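You operate a simulated robot arm through the tools that you are given. There is no shell and no other tool.

The job below is to be done with a simulated robot arm. You get a single attempt, and the scene is never put back.

JOB
Put things in order on the work table. At the end: the black battery stands where the green battery (marked "C 1.5V") stood; the green battery stands where the yellow brush stood; the red battery (marked "C 1.5V") is on the black earbud case; the yellow brush is on the white tray; whatever was shut is shut again. Leave all else as you found it, and nothing knocked over.

Only the result counts: the job must be done as asked and must still hold three seconds after the hand-in. Knocking over, shifting, dropping, spilling or breaking anything else fails it.

ROBOT AND FRAMES
A 6-joint arm with a two-finger parallel gripper, fixed in place. Base frame: the origin is on the floor under the middle of its stand, x ahead of it, y to its left, z up; the work surface is at about z = 75. Lengths are in cm, angles in rad, forces in N, time in s.
With the tool pointing down near the work surface it reaches from about 18 to 64 cm from the base axis. Its first joint turns from -1.152 to 1.152 rad. Payload 2.7 kg.
The tool frame sits at the grasp point between the pads (the TCP): z along the fingers, y along the line on which they close. The tips reach 2.3 cm beyond it. Largest opening 9.4 cm; finger width 3.8, thickness 1; the body of the gripper, 5.4 by 9.6 cm, starts 3.9 cm behind the TCP.
Orientation is told as [roll, pitch, yaw] about the base's x, y, z axes, in that order, counted from this pose: with the fingers straight down and closing along the base's y, the tool's x points along the base's -x, its y along +y and its z along -z.

CONTROLS
- The arm moves only by the tool arm_command. Its arguments are lists of equal length, an entry for each row: "rotation": the turn, a rotation vector about the base's x, y, z in units of 45 degrees (1.0 is 45 degrees), a list of three; "delta_pos": the shift along the base's x, y, z in units of 300 mm (1.0 is 300 mm), a list of three; "jaw": the opening in per cent of the stroke, from 0 (shut) to 100 (fully open). In form: {"rotation": [[rx, ry, rz], ...], "delta_pos": [[x, y, z], ...], "jaw": [jaw, ...]}. A call has 1 to 20 rows; each row is the pose to reach, as a shift and turn from the pose commanded when the call began. A call with a number of a shift or a turn outside -1 to 1 is refused whole. Each row takes 0.2 s and may step no farther than 5 cm and 0.15 rad from the row before; otherwise, or with a gripper value out of range, the whole call is refused. Where a pose cannot be reached the arm comes as near as it can. A force on the tool above 40 N (or 10 N above the force at the start of the call, whichever is more), or a blocked arm, ends the call early, and 0.2 s more pass. The fingers move at their own pace (about 4.5 cm/s each) and stop on an object; they squeeze with about 39 N. The grip force told is the motor's: it shows also when the fingers shut on nothing. Time passes only in rows, and 0.2 s behind the last, so rows that repeat a pose let the fingers close. The reply holds the time, the measured pose of the TCP, the force on the tool along the base axes, the opening and the grip force, in the units named above and with some noise, with the torque about the TCP (base axes, N m) and any sound that the robot's microphone picked up.
- Cameras (640 x 400 px; columns grow to the right, rows downward): "scene" is fixed at [6.77, -42.44, 140.67]; the picture's right is [0.85, -0.53, 0.00], its down [-0.28, -0.46, -0.84] and it looks along [0.44, 0.72, -0.54] (base axes); focal length 372 px, centre (320, 200). "wrist" rides on the gripper at [8.6, 1.6, -7.5] in the tool frame; the picture's right is [-0.18, 0.98, 0.00], its down [-0.58, -0.11, -0.81] and it looks along [-0.79, -0.15, 0.59] (tool axes); focal length 243 px, centre (320, 200). There is no depth. A picture from a camera that has moved, and an enlarged one, comes with that camera's place and axes in the base frame and with its lens.
- grab_frame(camera): a new picture of that camera. It takes no simulated time.
- zoom(camera, box): a new picture of the part [left, top, right, bottom] of that camera's present view, enlarged. It takes no simulated time.
- hand_in(): hands the job in; it is judged then, once.

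Places have to be worked out from the pictures, the camera data and where the tool is seen. Open the gripper and draw the arm clear of the work before you hand the job in, unless the task says otherwise.

The tools are called after "Emit:" as a command line: name --argument value ..., lists and objects as JSON in quotes. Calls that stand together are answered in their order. arm_command: Moves the arm, as the interface text tells. Its arguments: {"type":"object","properties":{"rotation":{"type":"array","items":{"type":"array","items":{"type":"number"}}},"delta_pos":{"type":"array","items":{"type":"array","items":{"type":"number"}}},"jaw":{"type":"array","items":{"type":"number"}}},"required":["rotation","delta_pos","jaw"]} The other tools are called the same way: grab_frame (camera) takes a picture; zoom (camera, box) takes an enlarged picture of a part of a camera's view; hand_in () hands the job in.

At the start:

```text
time_s: 0.0
tcp_pos: [41.24, 20.75, 102.65]
orientation: [0.001, 0.0, 0.001]
ft_force: [0.1, -0.5, 0.2]
wrist_torque: [0.0, 0.02, -0.02]
grip_width: 9.39
gripper_force: 0.0
```

scene: 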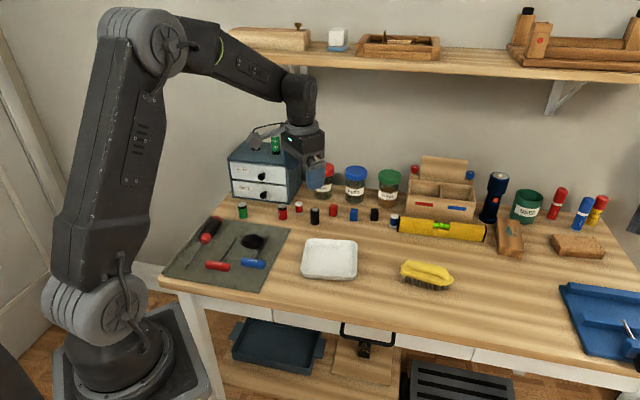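
wrist: 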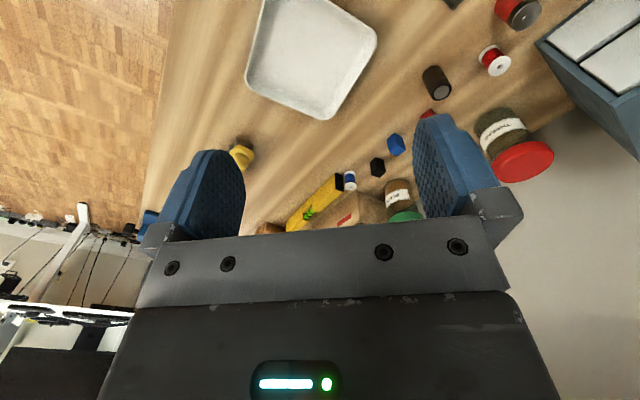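

I start by looking closer at the row of small objects, the cabinet and the table from the fixed camera.

Emit:
zoom --camera "scene" --box '[220, 120, 320, 230]'

Emit:
zoom --camera "scene" --box '[300, 150, 410, 235]'

Emit:
zoom --camera "scene" --box '[380, 140, 500, 300]'

Emit:
zoom --camera "scene" --box '[160, 190, 300, 300]'

Emit:
zoom --camera "scene" --box '[470, 150, 640, 370]'

```text
3.64 times, centred on (270, 175) of scene
camera zoom: at [6.77, -42.44, 140.67], right [0.85, -0.53, 0.0], down [-0.28, -0.46, -0.84], along [0.44, 0.72, -0.54], focal length 1353 px, centre (502, 291)
```

zoom: 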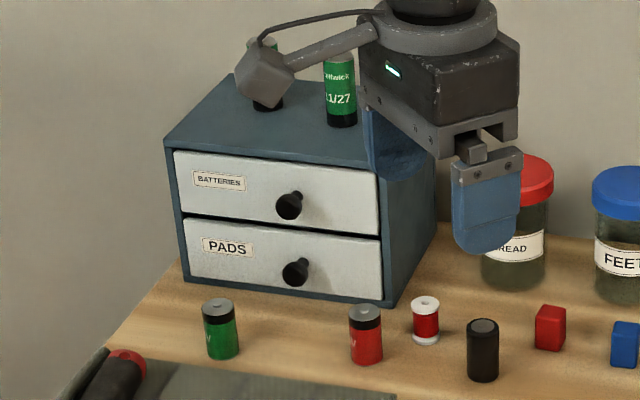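

```text
4.71 times, centred on (355, 192) of scene
camera zoom: at [6.77, -42.44, 140.67], right [0.85, -0.53, 0.0], down [-0.28, -0.46, -0.84], along [0.44, 0.72, -0.54], focal length 1751 px, centre (155, 235)
```

zoom: 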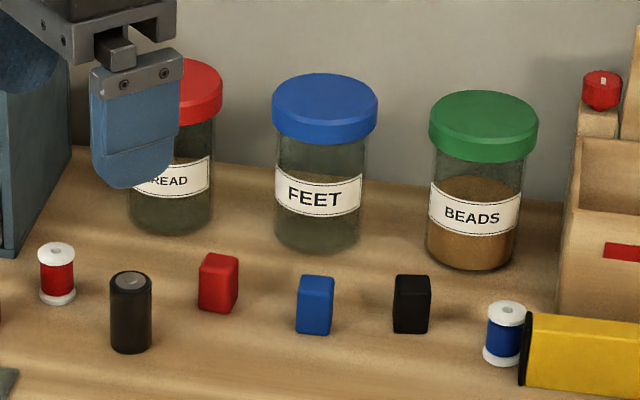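

```text
2.50 times, centred on (440, 220) of scene
camera zoom: at [6.77, -42.44, 140.67], right [0.85, -0.53, 0.0], down [-0.28, -0.46, -0.84], along [0.44, 0.72, -0.54], focal length 930 px, centre (20, 150)
```

zoom: 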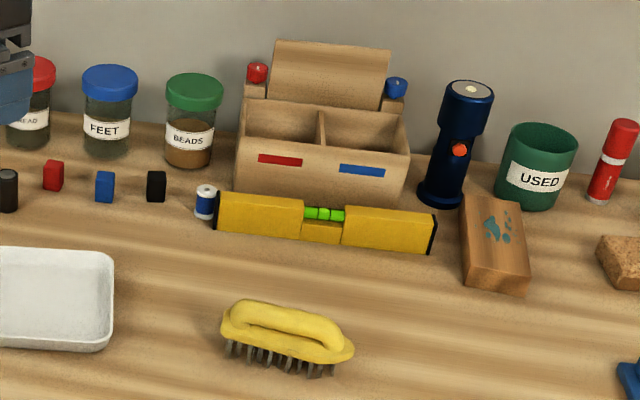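

```text
3.64 times, centred on (230, 245) of scene
camera zoom: at [6.77, -42.44, 140.67], right [0.85, -0.53, 0.0], down [-0.28, -0.46, -0.84], along [0.44, 0.72, -0.54], focal length 1353 px, centre (647, 36)
```

zoom: 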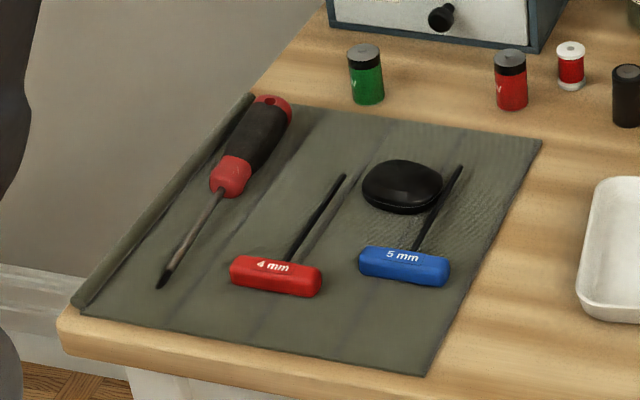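

```text
1.82 times, centred on (555, 260) of scene
camera zoom: at [6.77, -42.44, 140.67], right [0.85, -0.53, 0.0], down [-0.28, -0.46, -0.84], along [0.44, 0.72, -0.54], focal length 676 px, centre (-107, 91)
```

zoom: 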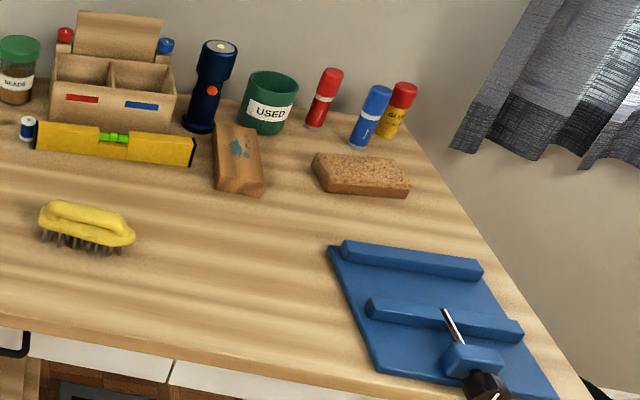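

The scene shows a green, a red and a black C-size cell on the table, with more green cells on the cabinet partly hidden by the gripper. I move the arm back and to the right so that I can see the cabinet and the work freely.

Emit:
arm_command --rotation '[[0, 0, 0], [0, 0, 0], [0, 0, 0], [0, 0, 0], [0, 0, 0], [0, 0, 0]]' --delta_pos '[[-0.03, -0.12, 0.02], [-0.06, -0.25, 0.03], [-0.09, -0.38, 0.03], [-0.12, -0.51, 0.03], [-0.15, -0.64, 0.03], [-0.18, -0.7, 0.03]]' --jaw '[100, 100, 100, 100, 100, 100]'

```text
time_s: 1.4
tcp_pos: [35.77, -0.33, 103.51]
orientation: [0.001, -0.001, 0.003]
ft_force: [-0.1, 0.0, -0.4]
wrist_torque: [0.03, 0.02, -0.02]
grip_width: 9.42
gripper_force: 0.1
```

The arm is back at about (36, 0, 103.5). I take new pictures with both cameras and enlarge the cabinet and batteries.

Emit:
grab_frame --camera "scene"

Emit:
grab_frame --camera "wrist"

Emit:
zoom --camera "scene" --box '[220, 120, 310, 176]'

Emit:
zoom --camera "scene" --box '[230, 190, 294, 230]'

Emit:
zoom --camera "scene" --box '[290, 190, 354, 230]'

```text
taken
```

scene: 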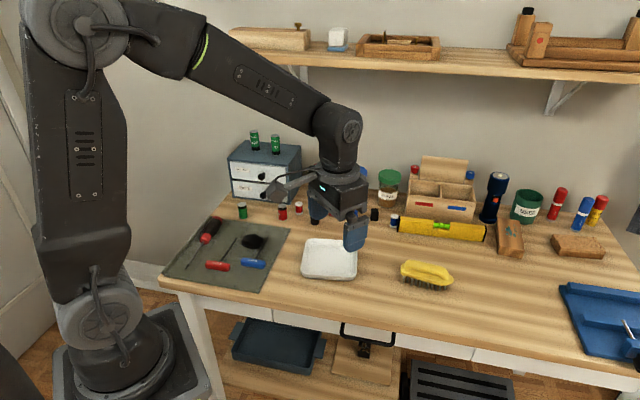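

```text
taken
camera wrist: at [27.26, 1.22, 110.97], right [0.18, 0.98, 0.0], down [0.58, -0.11, 0.81], along [0.79, -0.15, -0.59], focal length 243 px, centre (320, 200)
```

wrist: 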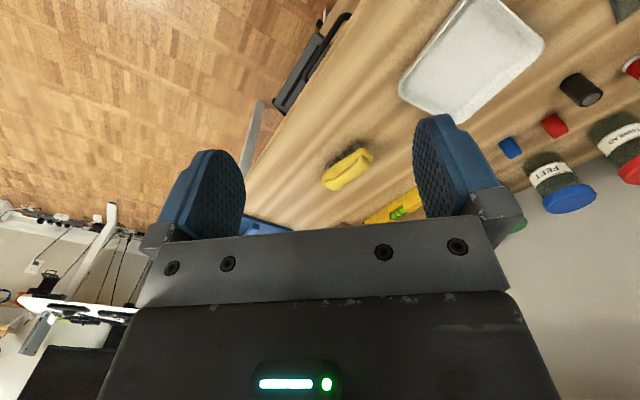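

```text
7.11 times, centred on (265, 148) of scene
camera zoom: at [6.77, -42.44, 140.67], right [0.85, -0.53, 0.0], down [-0.28, -0.46, -0.84], along [0.44, 0.72, -0.54], focal length 2646 px, centre (711, 570)
```

zoom: 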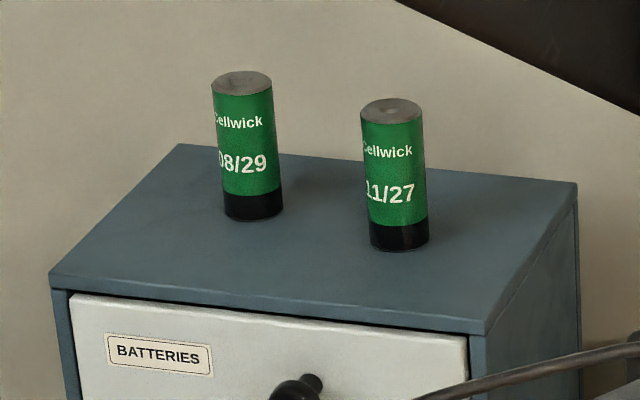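

```text
10.00 times, centred on (262, 210) of scene
camera zoom: at [6.77, -42.44, 140.67], right [0.85, -0.53, 0.0], down [-0.28, -0.46, -0.84], along [0.44, 0.72, -0.54], focal length 3721 px, centre (900, 100)
```

zoom: 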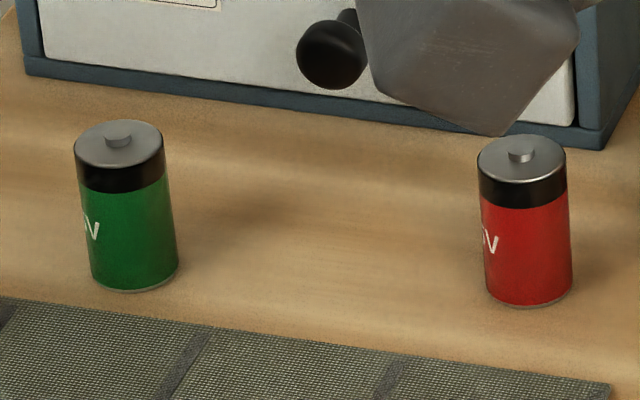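

```text
10.00 times, centred on (322, 210) of scene
camera zoom: at [6.77, -42.44, 140.67], right [0.85, -0.53, 0.0], down [-0.28, -0.46, -0.84], along [0.44, 0.72, -0.54], focal length 3721 px, centre (300, 100)
```

zoom: 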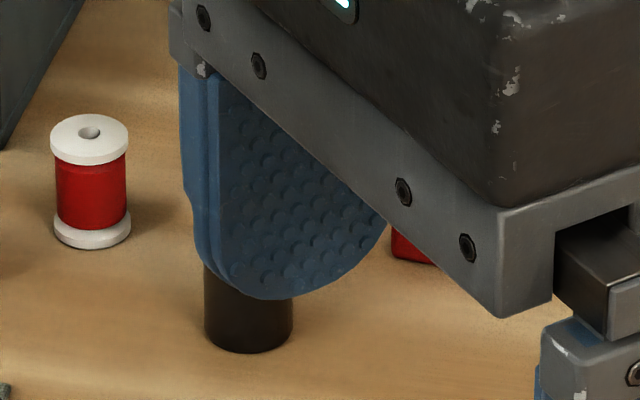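

The two green cells on the cabinet are marked "Cellwick" with dates, so the green cell on the table (marked "...V") is the one meant. The black cylinder's top differs, so I turn the wrist camera towards it and the mat for a closer look.

Emit:
arm_command --rotation '[[0, 0, 0.16], [0, 0, 0.33], [0, 0, 0.5], [0, 0, 0.67], [0, 0, 0.84], [0, 0, 0.97]]' --delta_pos '[[0, 0.12, -0.03], [0, 0.24, -0.06], [0, 0.36, -0.09], [0, 0.48, -0.12], [0, 0.6, -0.15], [0, 0.7, -0.18]]' --jaw '[100, 100, 100, 100, 100, 100]'

Emit:
grab_frame --camera "wrist"

Emit:
grab_frame --camera "scene"

```text
time_s: 2.8
tcp_pos: [35.88, 20.89, 98.18]
orientation: [0.003, -0.001, 0.768]
ft_force: [0.6, 0.4, 0.5]
wrist_torque: [-0.01, 0.03, 0.0]
grip_width: 9.4
gripper_force: 0.0
```

```text
taken
camera wrist: at [28.57, 15.92, 105.69], right [-0.55, 0.84, 0.0], down [0.5, 0.32, 0.81], along [0.67, 0.44, -0.59], focal length 243 px, centre (320, 200)
```

wrist: 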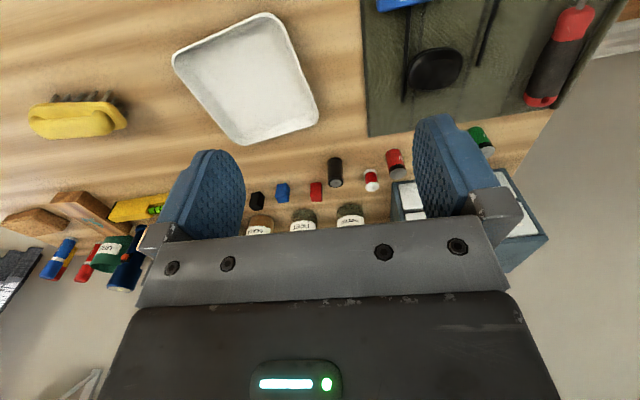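

```text
taken
```

scene: 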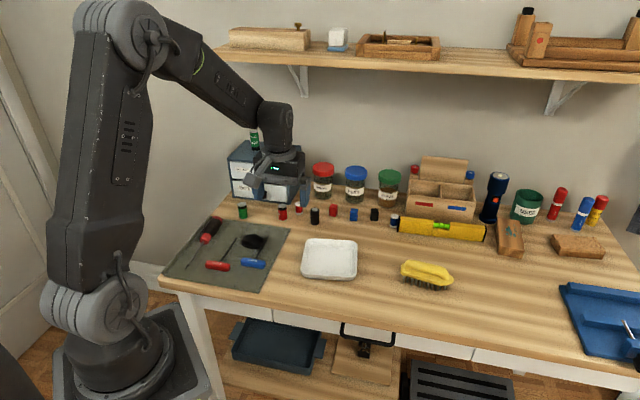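

Now I enlarge the parts of the wrist view (it is upside down) around the black cylinder, the mat and the brush, and the black cylinder in the scene view.

Emit:
zoom --camera "wrist" --box '[240, 140, 400, 240]'

Emit:
zoom --camera "wrist" --box '[320, 0, 560, 150]'

Emit:
zoom --camera "scene" --box '[295, 195, 343, 225]'

Emit:
zoom --camera "scene" --box '[228, 225, 276, 255]'

Emit:
zoom --camera "scene" --box '[388, 250, 468, 300]'

```text
4.00 times, centred on (320, 190) of wrist
camera zoom: at [28.57, 15.92, 105.69], right [-0.55, 0.84, 0.0], down [0.5, 0.32, 0.81], along [0.67, 0.44, -0.59], focal length 970 px, centre (320, 240)
```

zoom: 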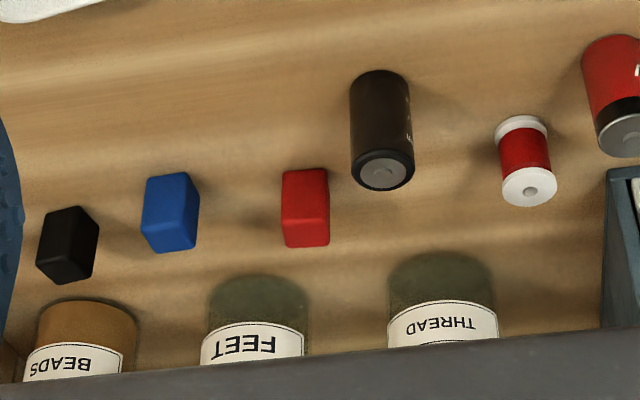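

```text
2.67 times, centred on (440, 75) of wrist
camera zoom: at [28.57, 15.92, 105.69], right [-0.55, 0.84, 0.0], down [0.5, 0.32, 0.81], along [0.67, 0.44, -0.59], focal length 647 px, centre (0, 533)
```

zoom: 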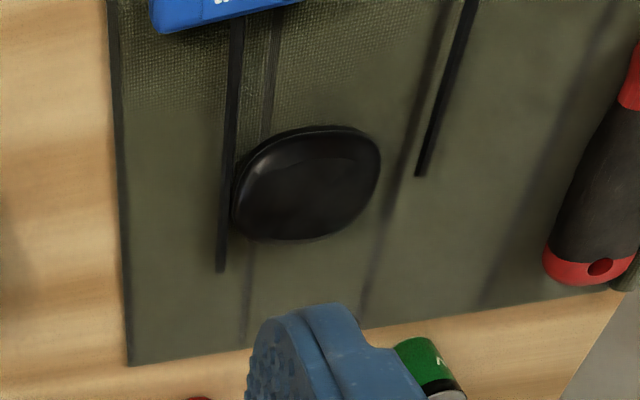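

```text
13.33 times, centred on (319, 210) of scene
camera zoom: at [6.77, -42.44, 140.67], right [0.85, -0.53, 0.0], down [-0.28, -0.46, -0.84], along [0.44, 0.72, -0.54], focal length 4961 px, centre (333, 67)
```

zoom: 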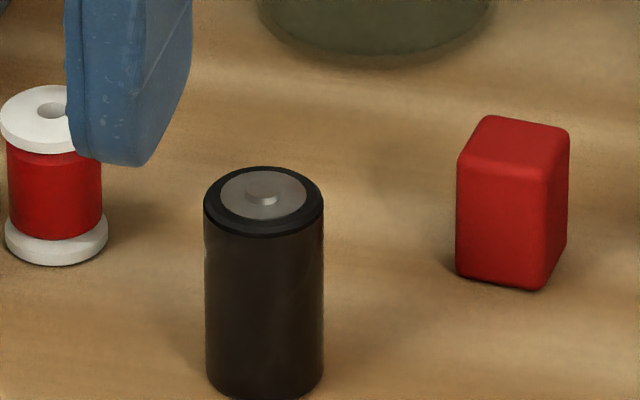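

```text
13.33 times, centred on (252, 240) of scene
camera zoom: at [6.77, -42.44, 140.67], right [0.85, -0.53, 0.0], down [-0.28, -0.46, -0.84], along [0.44, 0.72, -0.54], focal length 4961 px, centre (1227, -333)
```

zoom: 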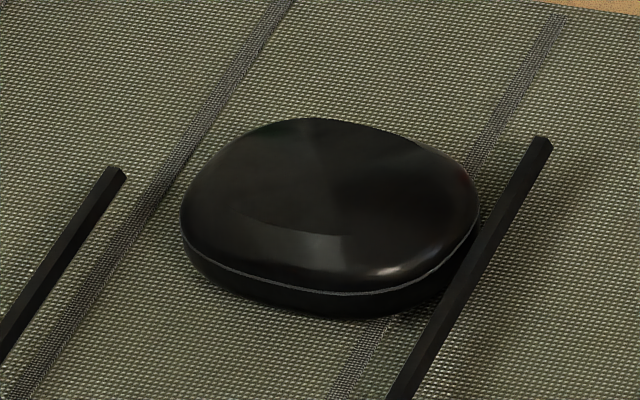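

```text
8.00 times, centred on (428, 275) of scene
camera zoom: at [6.77, -42.44, 140.67], right [0.85, -0.53, 0.0], down [-0.28, -0.46, -0.84], along [0.44, 0.72, -0.54], focal length 2977 px, centre (-544, -400)
```

zoom: 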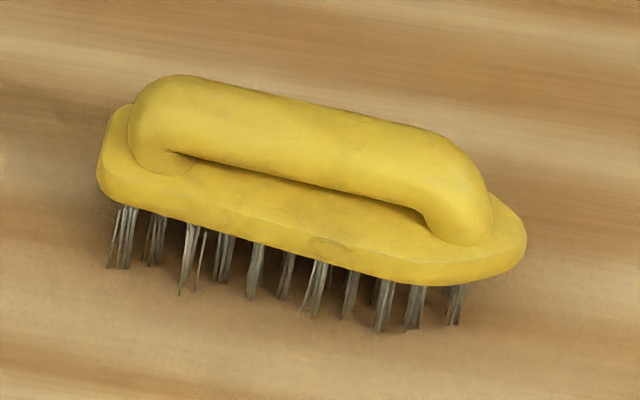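

The black cylinder has a battery's nub and printing, so it is the black battery; the earbud case is the domed black box on the mat. The brush is about 12 cm long, centred near (62.5, -0.6), with its axis about -46° from x. I go there turning the gripper across it.

Emit:
arm_command --rotation '[[0, 0, -0.18], [0, 0, -0.36], [0, 0, -0.54], [0, 0, -0.72], [0, 0, -0.9], [0, 0, -0.98]]' --delta_pos '[[0.08, -0.08, 0], [0.16, -0.16, 0], [0.24, -0.24, 0], [0.32, -0.32, 0], [0.4, -0.4, 0], [0.45, -0.48, 0]]' --jaw '[100, 100, 100, 100, 100, 100]'

Emit:
arm_command --rotation '[[0, 0, -0.18], [0, 0, -0.36], [0, 0, -0.54], [0, 0, -0.72], [0, 0, -0.9], [0, 0, -1.0], [0, 0, -1.0]]' --delta_pos '[[0.06, -0.05, -0.02], [0.12, -0.1, -0.05], [0.18, -0.15, -0.08], [0.24, -0.2, -0.11], [0.28, -0.23, -0.14], [0.31, -0.25, -0.16], [0.31, -0.25, -0.16]]' --jaw '[100, 100, 100, 100, 100, 100, 100]'

Emit:
grab_frame --camera "wrist"

Emit:
grab_frame --camera "scene"

```text
time_s: 4.2
tcp_pos: [49.28, 6.27, 98.23]
orientation: [0.001, 0.001, -0.006]
ft_force: [0.2, 0.0, -0.1]
wrist_torque: [-0.01, -0.01, 0.05]
grip_width: 9.43
gripper_force: 0.1
```

```text
time_s: 5.8
tcp_pos: [58.65, -1.23, 93.49]
orientation: [0.002, 0.001, -0.793]
ft_force: [-0.5, -0.1, 0.1]
wrist_torque: [-0.01, 0.02, -0.02]
grip_width: 9.4
gripper_force: 0.1
```

```text
taken
camera wrist: at [53.79, 6.08, 100.82], right [0.83, 0.56, 0.0], down [0.33, -0.49, 0.81], along [0.45, -0.67, -0.59], focal length 243 px, centre (320, 200)
```

wrist: 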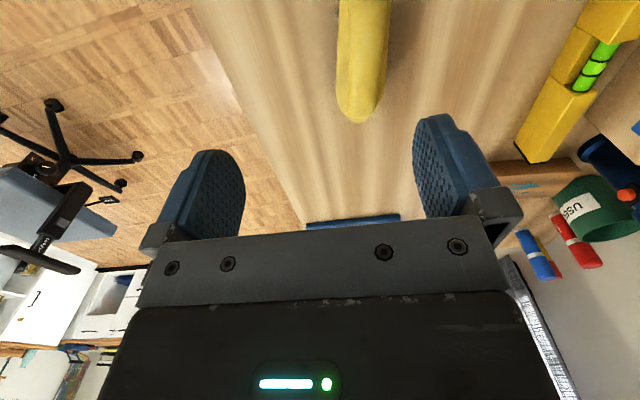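

```text
taken
```

scene: 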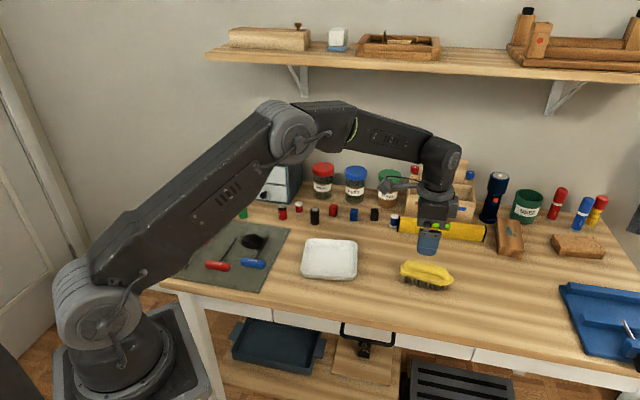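

The brush lies under the wrist camera, its axis almost upright in the picture; the far end works out to about (66.7, -5.2), agreeing with the scene view. I enlarge it to find the plate's edges and the handle.

Emit:
zoom --camera "wrist" --box '[260, 0, 460, 125]'

Emit:
zoom --camera "scene" --box '[380, 215, 476, 300]'

```text
3.20 times, centred on (360, 62) of wrist
camera zoom: at [53.79, 6.08, 100.82], right [0.83, 0.56, 0.0], down [0.33, -0.49, 0.81], along [0.45, -0.67, -0.59], focal length 776 px, centre (192, 640)
```

zoom: 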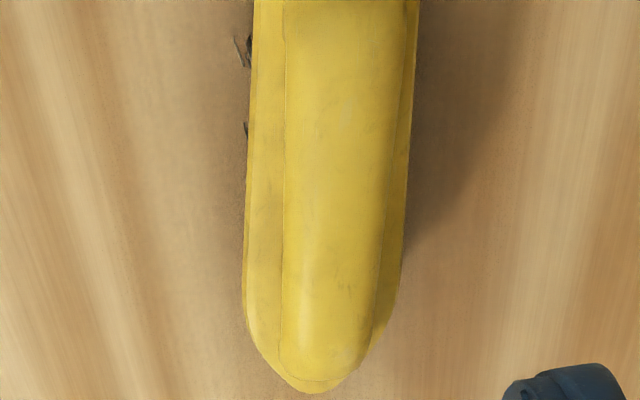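

```text
4.71 times, centred on (428, 258) of scene
camera zoom: at [6.77, -42.44, 140.67], right [0.85, -0.53, 0.0], down [-0.28, -0.46, -0.84], along [0.44, 0.72, -0.54], focal length 1751 px, centre (-188, -71)
```

zoom: 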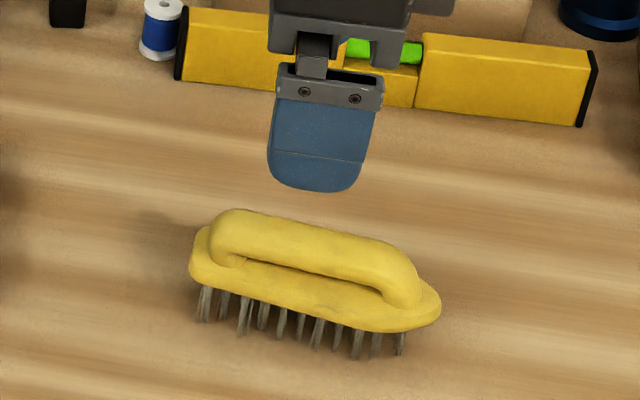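

Edges of plate and handle give a brush axis of about -52°, centre about (62.6, -0.5), plate width 4 cm, handle top about z = 80.5. I turn slightly more, centre over it and go down to z = 84 first.

Emit:
arm_command --rotation '[[0, 0, -0.07], [0, 0, -0.136], [0, 0, -0.136], [0, 0, -0.136], [0, 0, -0.136]]' --delta_pos '[[0.066, 0.011, -0.05], [0.132, 0.022, -0.12], [0.132, 0.022, -0.2], [0.132, 0.022, -0.29], [0.132, 0.022, -0.31]]' --jaw '[100, 100, 100, 100, 100]'

Emit:
zoom --camera "scene" --box '[380, 215, 476, 300]'

Emit:
grab_frame --camera "wrist"

```text
time_s: 7.0
tcp_pos: [62.59, -0.52, 84.22]
orientation: [0.002, 0.001, -0.897]
ft_force: [-0.9, 0.9, -0.8]
wrist_torque: [0.01, 0.02, 0.0]
grip_width: 9.43
gripper_force: 0.2
```

```text
4.71 times, centred on (428, 258) of scene
camera zoom: at [6.77, -42.44, 140.67], right [0.85, -0.53, 0.0], down [-0.28, -0.46, -0.84], along [0.44, 0.72, -0.54], focal length 1751 px, centre (-188, -71)
```

zoom: 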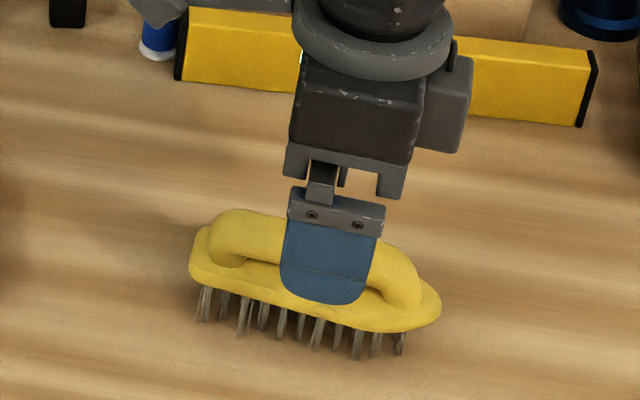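

```text
taken
camera wrist: at [58.56, 7.23, 91.52], right [0.88, 0.47, 0.0], down [0.28, -0.52, 0.81], along [0.38, -0.71, -0.59], focal length 243 px, centre (320, 200)
```

wrist: 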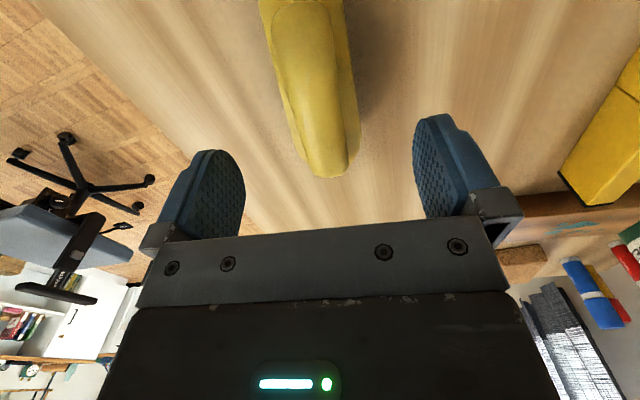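

The fingers straddle the brush about its middle, aligned with the axis. I go down to z ≈ 78.3 and close on it.

Emit:
arm_command --rotation '[[0, 0, 0], [0, 0, 0], [0, 0, 0], [0, 0, 0], [0, 0, 0], [0, 0, 0], [0, 0, 0], [0, 0, 0]]' --delta_pos '[[0.004, 0.003, -0.08], [0.008, 0.006, -0.15], [0.008, 0.006, -0.192], [0.008, 0.006, -0.192], [0.008, 0.006, -0.192], [0.008, 0.006, -0.192], [0.008, 0.006, -0.192], [0.008, 0.006, -0.192]]' --jaw '[100, 100, 100, 30, 20, 20, 20, 20]'

Emit:
zoom --camera "scene" --box '[380, 215, 476, 300]'

```text
time_s: 8.8
tcp_pos: [62.8, -0.34, 78.42]
orientation: [0.001, -0.002, -0.895]
ft_force: [-0.2, -0.2, 0.7]
wrist_torque: [-0.02, -0.03, 0.01]
grip_width: 4.64
gripper_force: 39.3
```

```text
4.71 times, centred on (428, 258) of scene
camera zoom: at [6.77, -42.44, 140.67], right [0.85, -0.53, 0.0], down [-0.28, -0.46, -0.84], along [0.44, 0.72, -0.54], focal length 1751 px, centre (-188, -71)
```

zoom: 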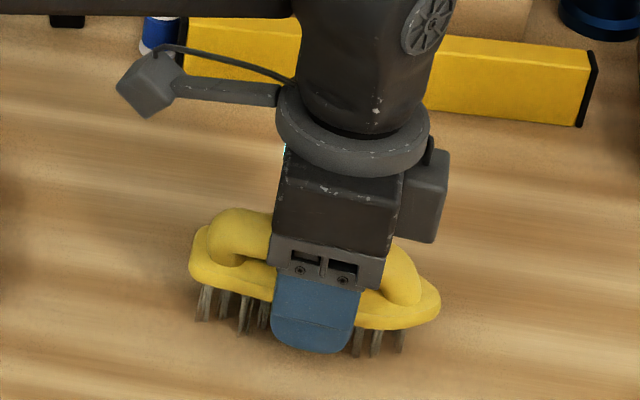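

The brush is held (opening 4.64 cm, 39 N) with its middle at the TCP, about (62.8, -0.35). I lift it straight up and then examine the tray to choose the orientation.

Emit:
arm_command --rotation '[[0, 0, 0], [0, 0, 0], [0, 0, 0], [0, 0, 0]]' --delta_pos '[[0, 0, 0.04], [0, 0, 0.15], [0, 0, 0.3], [0, 0, 0.44]]' --jaw '[20, 20, 20, 20]'

Emit:
zoom --camera "scene" --box '[290, 225, 370, 290]'

Emit:
zoom --camera "scene" --box '[380, 195, 476, 295]'

```text
time_s: 9.8
tcp_pos: [62.72, -0.16, 91.56]
orientation: [0.0, 0.001, -0.896]
ft_force: [-0.4, -0.6, -1.8]
wrist_torque: [-0.02, -0.04, 0.0]
grip_width: 4.66
gripper_force: 38.9
```

```text
6.15 times, centred on (330, 258) of scene
camera zoom: at [6.77, -42.44, 140.67], right [0.85, -0.53, 0.0], down [-0.28, -0.46, -0.84], along [0.44, 0.72, -0.54], focal length 2290 px, centre (258, -154)
```

zoom: 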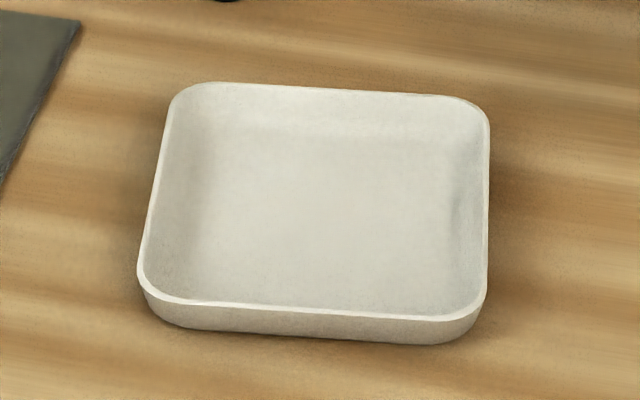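

```text
4.00 times, centred on (428, 245) of scene
camera zoom: at [6.77, -42.44, 140.67], right [0.85, -0.53, 0.0], down [-0.28, -0.46, -0.84], along [0.44, 0.72, -0.54], focal length 1488 px, centre (-112, 20)
```

zoom: 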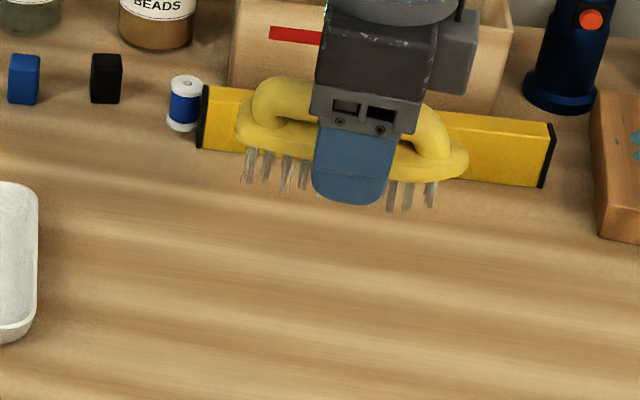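

The tray's rim corners give its centre at about (47.4, 18.3), sides near 14 cm, turned -36°. I carry the brush over the tray centre, turning it +15° to lie along the tray, and stay high.

Emit:
arm_command --rotation '[[0, 0, 0.05], [0, 0, 0.11], [0, 0, 0.17], [0, 0, 0.23], [0, 0, 0.29], [0, 0, 0.34], [0, 0, 0.34], [0, 0, 0.34]]' --delta_pos '[[-0.06, 0.075, 0], [-0.15, 0.18, 0], [-0.25, 0.3, 0], [-0.35, 0.42, 0], [-0.44, 0.53, 0], [-0.515, 0.62, 0], [-0.515, 0.62, -0.12], [-0.515, 0.62, -0.25]]' --jaw '[20, 20, 20, 20, 20, 20, 20, 20]'

Emit:
zoom --camera "scene" --box '[280, 195, 376, 290]'

Emit:
grab_frame --camera "wrist"

```text
time_s: 11.6
tcp_pos: [47.43, 18.35, 84.1]
orientation: [0.002, -0.001, -0.63]
ft_force: [0.9, -0.2, -2.4]
wrist_torque: [0.03, 0.02, 0.03]
grip_width: 4.67
gripper_force: 39.2
```

```text
4.21 times, centred on (328, 242) of scene
camera zoom: at [6.77, -42.44, 140.67], right [0.85, -0.53, 0.0], down [-0.28, -0.46, -0.84], along [0.44, 0.72, -0.54], focal length 1567 px, centre (286, 21)
```

zoom: 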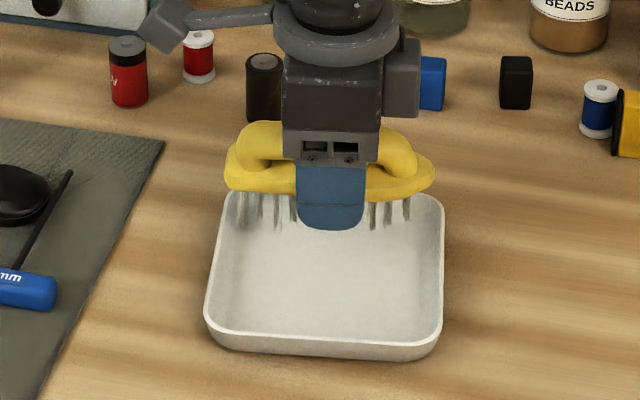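

```text
taken
camera wrist: at [41.43, 24.64, 91.45], right [0.73, 0.69, 0.0], down [0.4, -0.43, 0.81], along [0.55, -0.59, -0.59], focal length 243 px, centre (320, 200)
```

wrist: 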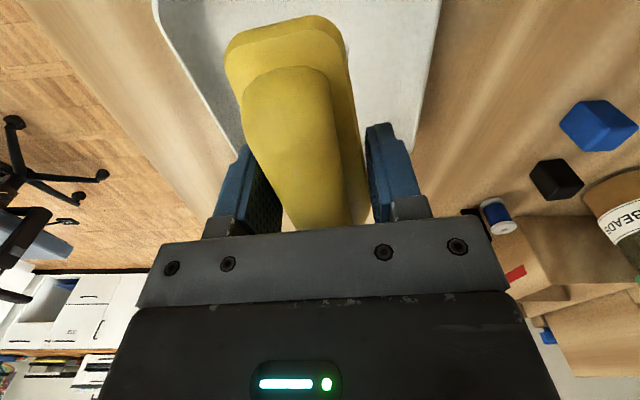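

The brush is over the tray centre and aligned with it (rim centre shows as about (46.9, 18.4)). I lower it to just above the floor of the tray, then check the force.

Emit:
arm_command --rotation '[[0, 0, 0], [0, 0, 0], [0, 0, 0], [0, 0, 0], [0, 0, 0]]' --delta_pos '[[-0.008, 0, -0.05], [-0.015, 0, -0.1], [-0.015, 0, -0.14], [-0.015, 0, -0.16], [-0.015, 0, -0.168]]' --jaw '[20, 20, 20, 20, 20]'

Emit:
zoom --camera "scene" --box '[280, 195, 376, 290]'

```text
time_s: 12.8
tcp_pos: [46.86, 18.24, 78.94]
orientation: [0.001, -0.001, -0.63]
ft_force: [-0.7, 0.2, -0.4]
wrist_torque: [-0.02, 0.01, -0.01]
grip_width: 4.67
gripper_force: 38.9
```

```text
4.21 times, centred on (328, 242) of scene
camera zoom: at [6.77, -42.44, 140.67], right [0.85, -0.53, 0.0], down [-0.28, -0.46, -0.84], along [0.44, 0.72, -0.54], focal length 1567 px, centre (286, 21)
```

zoom: 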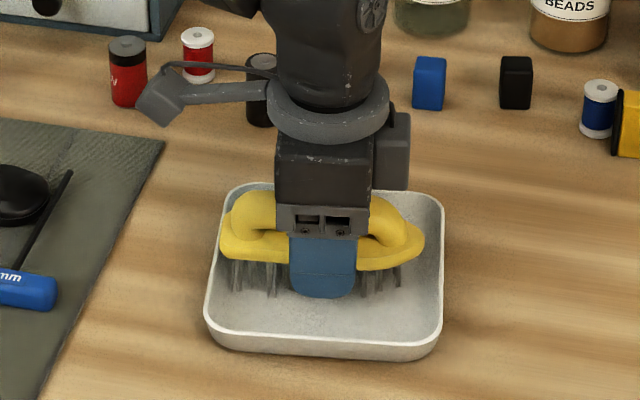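

The force on the tool dropped to nearly nothing, so the bristles seem to be touching the tray floor. I lower one more millimetre and read the force.

Emit:
arm_command --rotation '[[0, 0, 0], [0, 0, 0]]' --delta_pos '[[0, 0, -0.003], [0, 0, -0.003]]' --jaw '[20, 20]'

```text
time_s: 13.4
tcp_pos: [46.94, 18.4, 78.86]
orientation: [0.002, 0.0, -0.63]
ft_force: [-0.1, 0.6, -0.9]
wrist_torque: [-0.01, -0.01, 0.01]
grip_width: 4.66
gripper_force: 39.0
```

No clear contact yet; I go down in further millimetre steps.

Emit:
arm_command --rotation '[[0, 0, 0], [0, 0, 0]]' --delta_pos '[[0, 0, -0.004], [0, 0, -0.006]]' --jaw '[20, 20]'

Emit:
zoom --camera "scene" --box '[296, 235, 360, 280]'

```text
time_s: 14.0
tcp_pos: [46.91, 18.31, 78.71]
orientation: [0.002, 0.0, -0.631]
ft_force: [-0.4, -0.2, 0.1]
wrist_torque: [0.01, 0.06, -0.03]
grip_width: 4.67
gripper_force: 38.9
```

```text
8.89 times, centred on (328, 258) of scene
camera zoom: at [6.77, -42.44, 140.67], right [0.85, -0.53, 0.0], down [-0.28, -0.46, -0.84], along [0.44, 0.72, -0.54], focal length 3308 px, centre (249, -311)
```

zoom: 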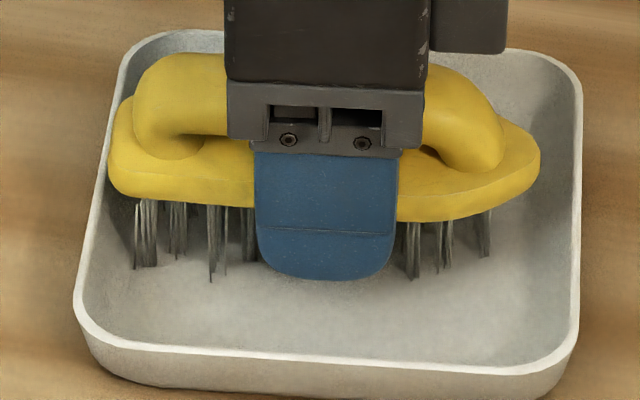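

The bristles are at the floor, but the left end is nearer the wall than the right. I raise half a centimetre, shift 0.7 cm to the right along the tray and lower again.

Emit:
arm_command --rotation '[[0, 0, 0], [0, 0, 0], [0, 0, 0], [0, 0, 0], [0, 0, 0], [0, 0, 0]]' --delta_pos '[[0, 0, 0.02], [0.012, -0.009, 0.025], [0.02, -0.015, 0.02], [0.02, -0.015, 0.004], [0.02, -0.015, -0.002], [0.02, -0.015, -0.004]]' --jaw '[20, 20, 20, 20, 20, 20]'

Emit:
zoom --camera "scene" --box '[296, 235, 360, 280]'

```text
time_s: 15.4
tcp_pos: [47.56, 17.83, 78.79]
orientation: [0.004, 0.001, -0.631]
ft_force: [-4.7, -1.7, 12.2]
wrist_torque: [0.15, 0.31, 0.08]
grip_width: 4.64
gripper_force: 39.4
```

```text
8.89 times, centred on (328, 258) of scene
camera zoom: at [6.74, -42.45, 140.66], right [0.85, -0.53, 0.0], down [-0.28, -0.46, -0.84], along [0.44, 0.72, -0.54], focal length 3308 px, centre (249, -311)
```

zoom: 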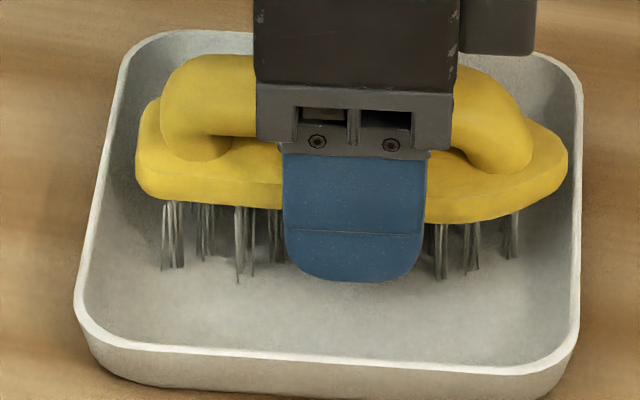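

It now touches with 12 N and a sideways push of 5 N, so the right end meets the curved wall. I raise it slightly, go back 0.35 cm and set down gently.

Emit:
arm_command --rotation '[[0, 0, 0], [0, 0, 0], [0, 0, 0], [0, 0, 0]]' --delta_pos '[[0, 0, 0.012], [-0.01, 0.007, 0.012], [-0.01, 0.007, 0.006], [-0.01, 0.007, 0.003]]' --jaw '[20, 20, 20, 20]'

Emit:
arm_command --rotation '[[0, 0, 0], [0, 0, 0]]' --delta_pos '[[0, 0, -0.003], [0, 0, -0.003]]' --jaw '[20, 20]'

```text
time_s: 16.4
tcp_pos: [47.36, 17.97, 78.77]
orientation: [0.001, -0.002, -0.632]
ft_force: [-0.1, -0.1, 1.3]
wrist_torque: [-0.01, -0.01, -0.03]
grip_width: 4.63
gripper_force: 39.0
```

```text
time_s: 17.0
tcp_pos: [47.36, 18.03, 78.74]
orientation: [0.003, -0.001, -0.63]
ft_force: [-4.3, -1.2, 14.4]
wrist_torque: [0.1, 0.2, 0.04]
grip_width: 4.66
gripper_force: 39.2
```

It rests on the floor of the tray. I ease off half a millimetre, open the fingers only partly so that they stay inside the rim, and rise.

Emit:
arm_command --rotation '[[0, 0, 0], [0, 0, 0], [0, 0, 0], [0, 0, 0], [0, 0, 0], [0, 0, 0], [0, 0, 0], [0, 0, 0]]' --delta_pos '[[0, 0, 0.002], [0, 0, 0.002], [0, 0, 0.002], [0, 0, 0.002], [0, 0, 0.05], [0, 0, 0.15], [0, 0, 0.3], [0, 0, 0.45]]' --jaw '[55, 65, 68, 68, 68, 68, 75, 100]'

Emit:
zoom --camera "scene" --box '[280, 195, 376, 290]'

Emit:
grab_frame --camera "wrist"

```text
time_s: 18.8
tcp_pos: [47.26, 17.96, 92.28]
orientation: [0.002, -0.002, -0.629]
ft_force: [-0.5, 0.2, 0.1]
wrist_torque: [-0.01, 0.04, 0.01]
grip_width: 9.4
gripper_force: 0.0
```

```text
4.21 times, centred on (328, 242) of scene
camera zoom: at [6.77, -42.44, 140.67], right [0.85, -0.53, 0.0], down [-0.28, -0.46, -0.84], along [0.44, 0.72, -0.54], focal length 1567 px, centre (286, 21)
```

zoom: 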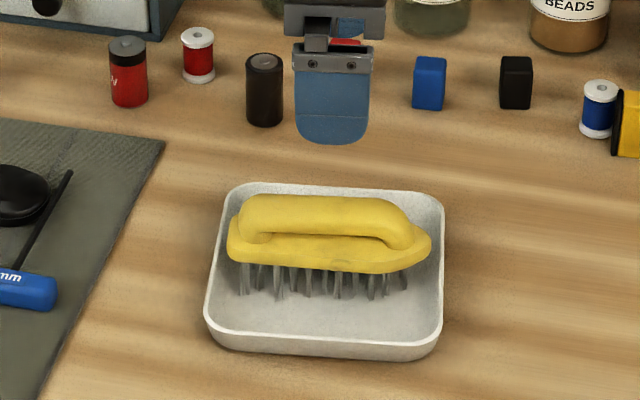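

```text
taken
camera wrist: at [41.35, 24.34, 99.65], right [0.73, 0.69, 0.0], down [0.41, -0.43, 0.81], along [0.55, -0.59, -0.59], focal length 243 px, centre (320, 200)
```

wrist: 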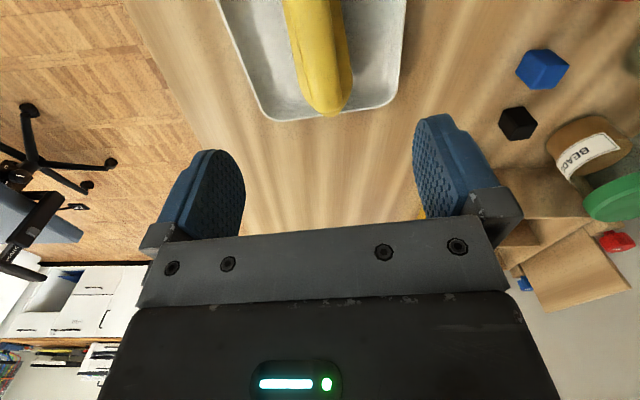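

The brush rests in the tray, and the tray has not moved. Next is the green battery at about (35.9, 49.7): I swing over there in two legs, turning the gripper to about +0.6 rad.

Emit:
arm_command --rotation '[[0, 0, 0.08], [0, 0, 0.2], [0, 0, 0.34], [0, 0, 0.48], [0, 0, 0.63], [0, 0, 0.78]]' --delta_pos '[[-0.02, 0.06, 0], [-0.05, 0.14, 0], [-0.08, 0.23, 0], [-0.115, 0.33, 0], [-0.15, 0.43, 0], [-0.187, 0.533, 0]]' --jaw '[100, 100, 90, 80, 70, 65]'

Emit:
arm_command --rotation '[[0, 0, 0.13], [0, 0, 0.28], [0, 0, 0.42], [0, 0, 0.57], [0, 0, 0.7], [0, 0, 0.78]]' --delta_pos '[[-0.03, 0.09, 0], [-0.065, 0.19, 0], [-0.1, 0.29, 0], [-0.135, 0.39, 0], [-0.17, 0.48, 0], [-0.19, 0.52, 0]]' --jaw '[65, 65, 65, 65, 65, 65]'

Emit:
grab_frame --camera "wrist"

Emit:
grab_frame --camera "scene"

```text
time_s: 20.2
tcp_pos: [41.53, 34.08, 92.21]
orientation: [0.001, 0.002, -0.018]
ft_force: [-0.6, 0.0, -0.3]
wrist_torque: [-0.02, 0.02, 0.02]
grip_width: 6.14
gripper_force: 0.0
```

```text
time_s: 21.6
tcp_pos: [35.99, 49.54, 92.2]
orientation: [0.002, 0.0, 0.596]
ft_force: [0.2, 0.5, -0.4]
wrist_torque: [0.02, 0.01, 0.02]
grip_width: 6.14
gripper_force: 0.0
```

```text
taken
camera wrist: at [27.96, 46.05, 99.58], right [-0.4, 0.92, 0.0], down [0.54, 0.24, 0.81], along [0.74, 0.32, -0.59], focal length 243 px, centre (320, 200)
```

wrist: 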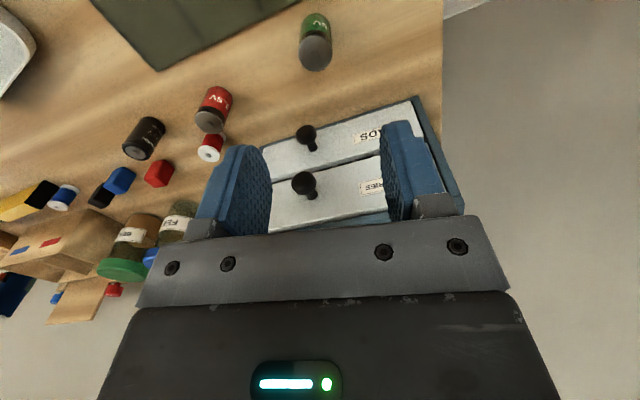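

```text
taken
```

scene: 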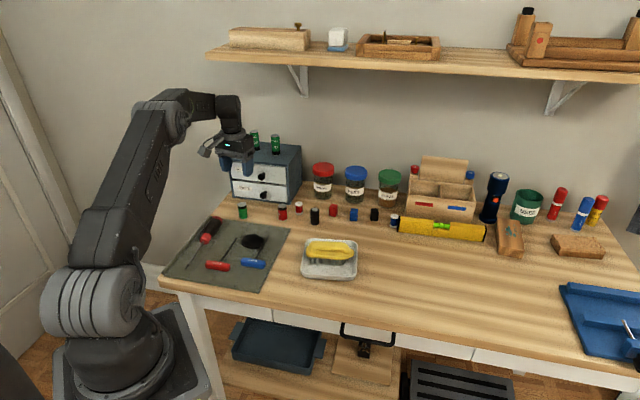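

The green battery shows almost beneath the tool, its top at about (315, 54) in the wrist picture. I enlarge it to measure its place more exactly and read its marking.

Emit:
zoom --camera "wrist" --box '[275, 0, 355, 80]'

Emit:
zoom --camera "wrist" --box '[110, 70, 250, 170]'

```text
5.00 times, centred on (315, 40) of wrist
camera zoom: at [27.96, 46.05, 99.58], right [-0.4, 0.92, 0.0], down [0.54, 0.24, 0.81], along [0.74, 0.32, -0.59], focal length 1213 px, centre (345, 1000)
```

zoom: 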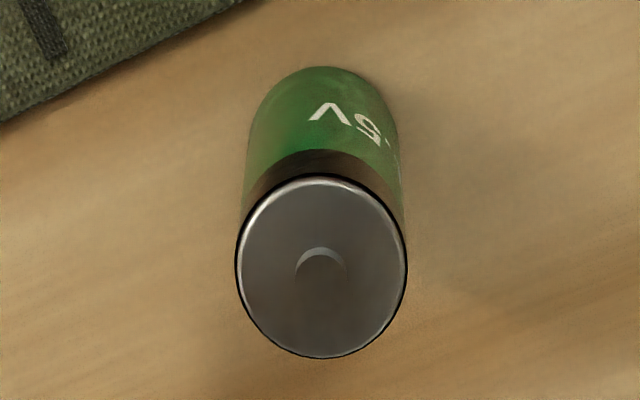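

```text
4.00 times, centred on (180, 120) of wrist
camera zoom: at [27.96, 46.05, 99.58], right [-0.4, 0.92, 0.0], down [0.54, 0.24, 0.81], along [0.74, 0.32, -0.59], focal length 970 px, centre (880, 520)
```

zoom: 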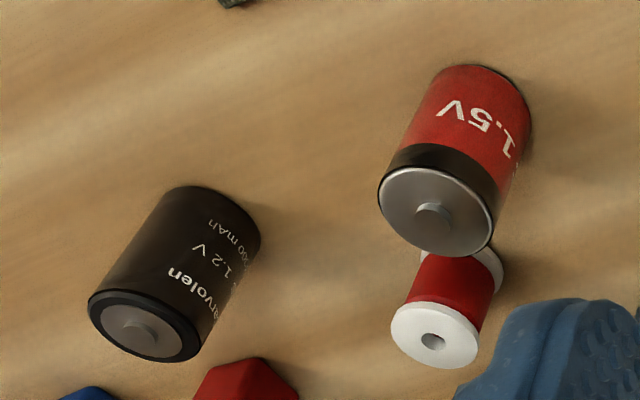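

The marking "...5V" confirms the green battery; the black one reads "Harvolen 1.2 V". The green battery's axis works out to (35.75, 49.05). I centre over it and go down to z ≈ 83.5 to check before going around it.

Emit:
arm_command --rotation '[[0, 0, 0], [0, 0, 0], [0, 0, 0], [0, 0, 0]]' --delta_pos '[[-0.008, -0.016, -0.06], [-0.008, -0.016, -0.15], [-0.008, -0.016, -0.25], [-0.008, -0.016, -0.29]]' --jaw '[65, 65, 65, 65]'

Emit:
grab_frame --camera "wrist"

Emit:
zoom --camera "scene" --box '[200, 160, 300, 225]'

```text
time_s: 22.6
tcp_pos: [35.62, 49.14, 83.5]
orientation: [0.001, 0.001, 0.595]
ft_force: [0.5, 1.4, -0.3]
wrist_torque: [-0.01, 0.0, 0.0]
grip_width: 6.09
gripper_force: 0.0
```

```text
taken
camera wrist: at [27.64, 45.54, 90.86], right [-0.4, 0.92, 0.0], down [0.54, 0.23, 0.81], along [0.74, 0.32, -0.59], focal length 243 px, centre (320, 200)
```

wrist: 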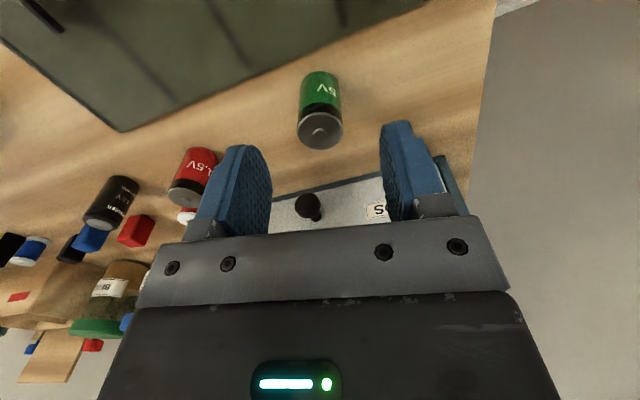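

```text
6.15 times, centred on (250, 192) of scene
camera zoom: at [6.77, -42.44, 140.67], right [0.85, -0.53, 0.0], down [-0.28, -0.46, -0.84], along [0.44, 0.72, -0.54], focal length 2290 px, centre (751, 246)
```

zoom: 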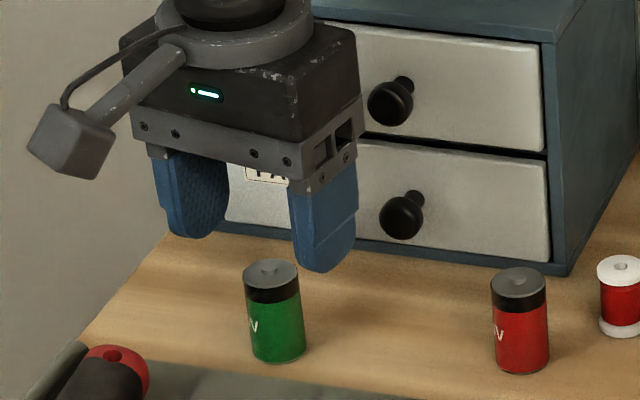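

The battery's top lies exactly where the tool axis projects. I go down around it to z ≈ 77.9 and close.

Emit:
arm_command --rotation '[[0, 0, 0], [0, 0, 0], [0, 0, 0], [0, 0, 0], [0, 0, 0], [0, 0, 0], [0, 0, 0], [0, 0, 0], [0, 0, 0]]' --delta_pos '[[0, 0, -0.06], [0, 0, -0.12], [0, 0, -0.17], [0, 0, -0.187], [0, 0, -0.187], [0, 0, -0.187], [0, 0, -0.187], [0, 0, -0.187], [0, 0, -0.187]]' --jaw '[65, 65, 65, 65, 45, 30, 15, 10, 10]'

Emit:
zoom --camera "scene" --box '[200, 160, 300, 225]'

```text
time_s: 24.6
tcp_pos: [35.81, 49.14, 77.84]
orientation: [0.001, -0.002, 0.594]
ft_force: [0.1, 0.1, 0.2]
wrist_torque: [0.03, 0.05, -0.02]
grip_width: 2.47
gripper_force: 38.8
```

```text
6.15 times, centred on (250, 192) of scene
camera zoom: at [6.77, -42.44, 140.67], right [0.85, -0.53, 0.0], down [-0.28, -0.46, -0.84], along [0.44, 0.72, -0.54], focal length 2290 px, centre (751, 246)
```

zoom: 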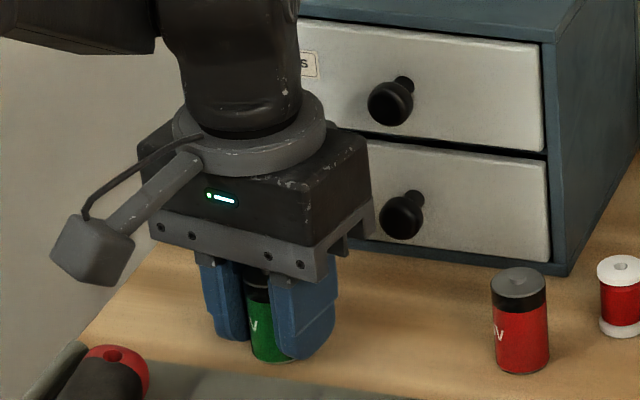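

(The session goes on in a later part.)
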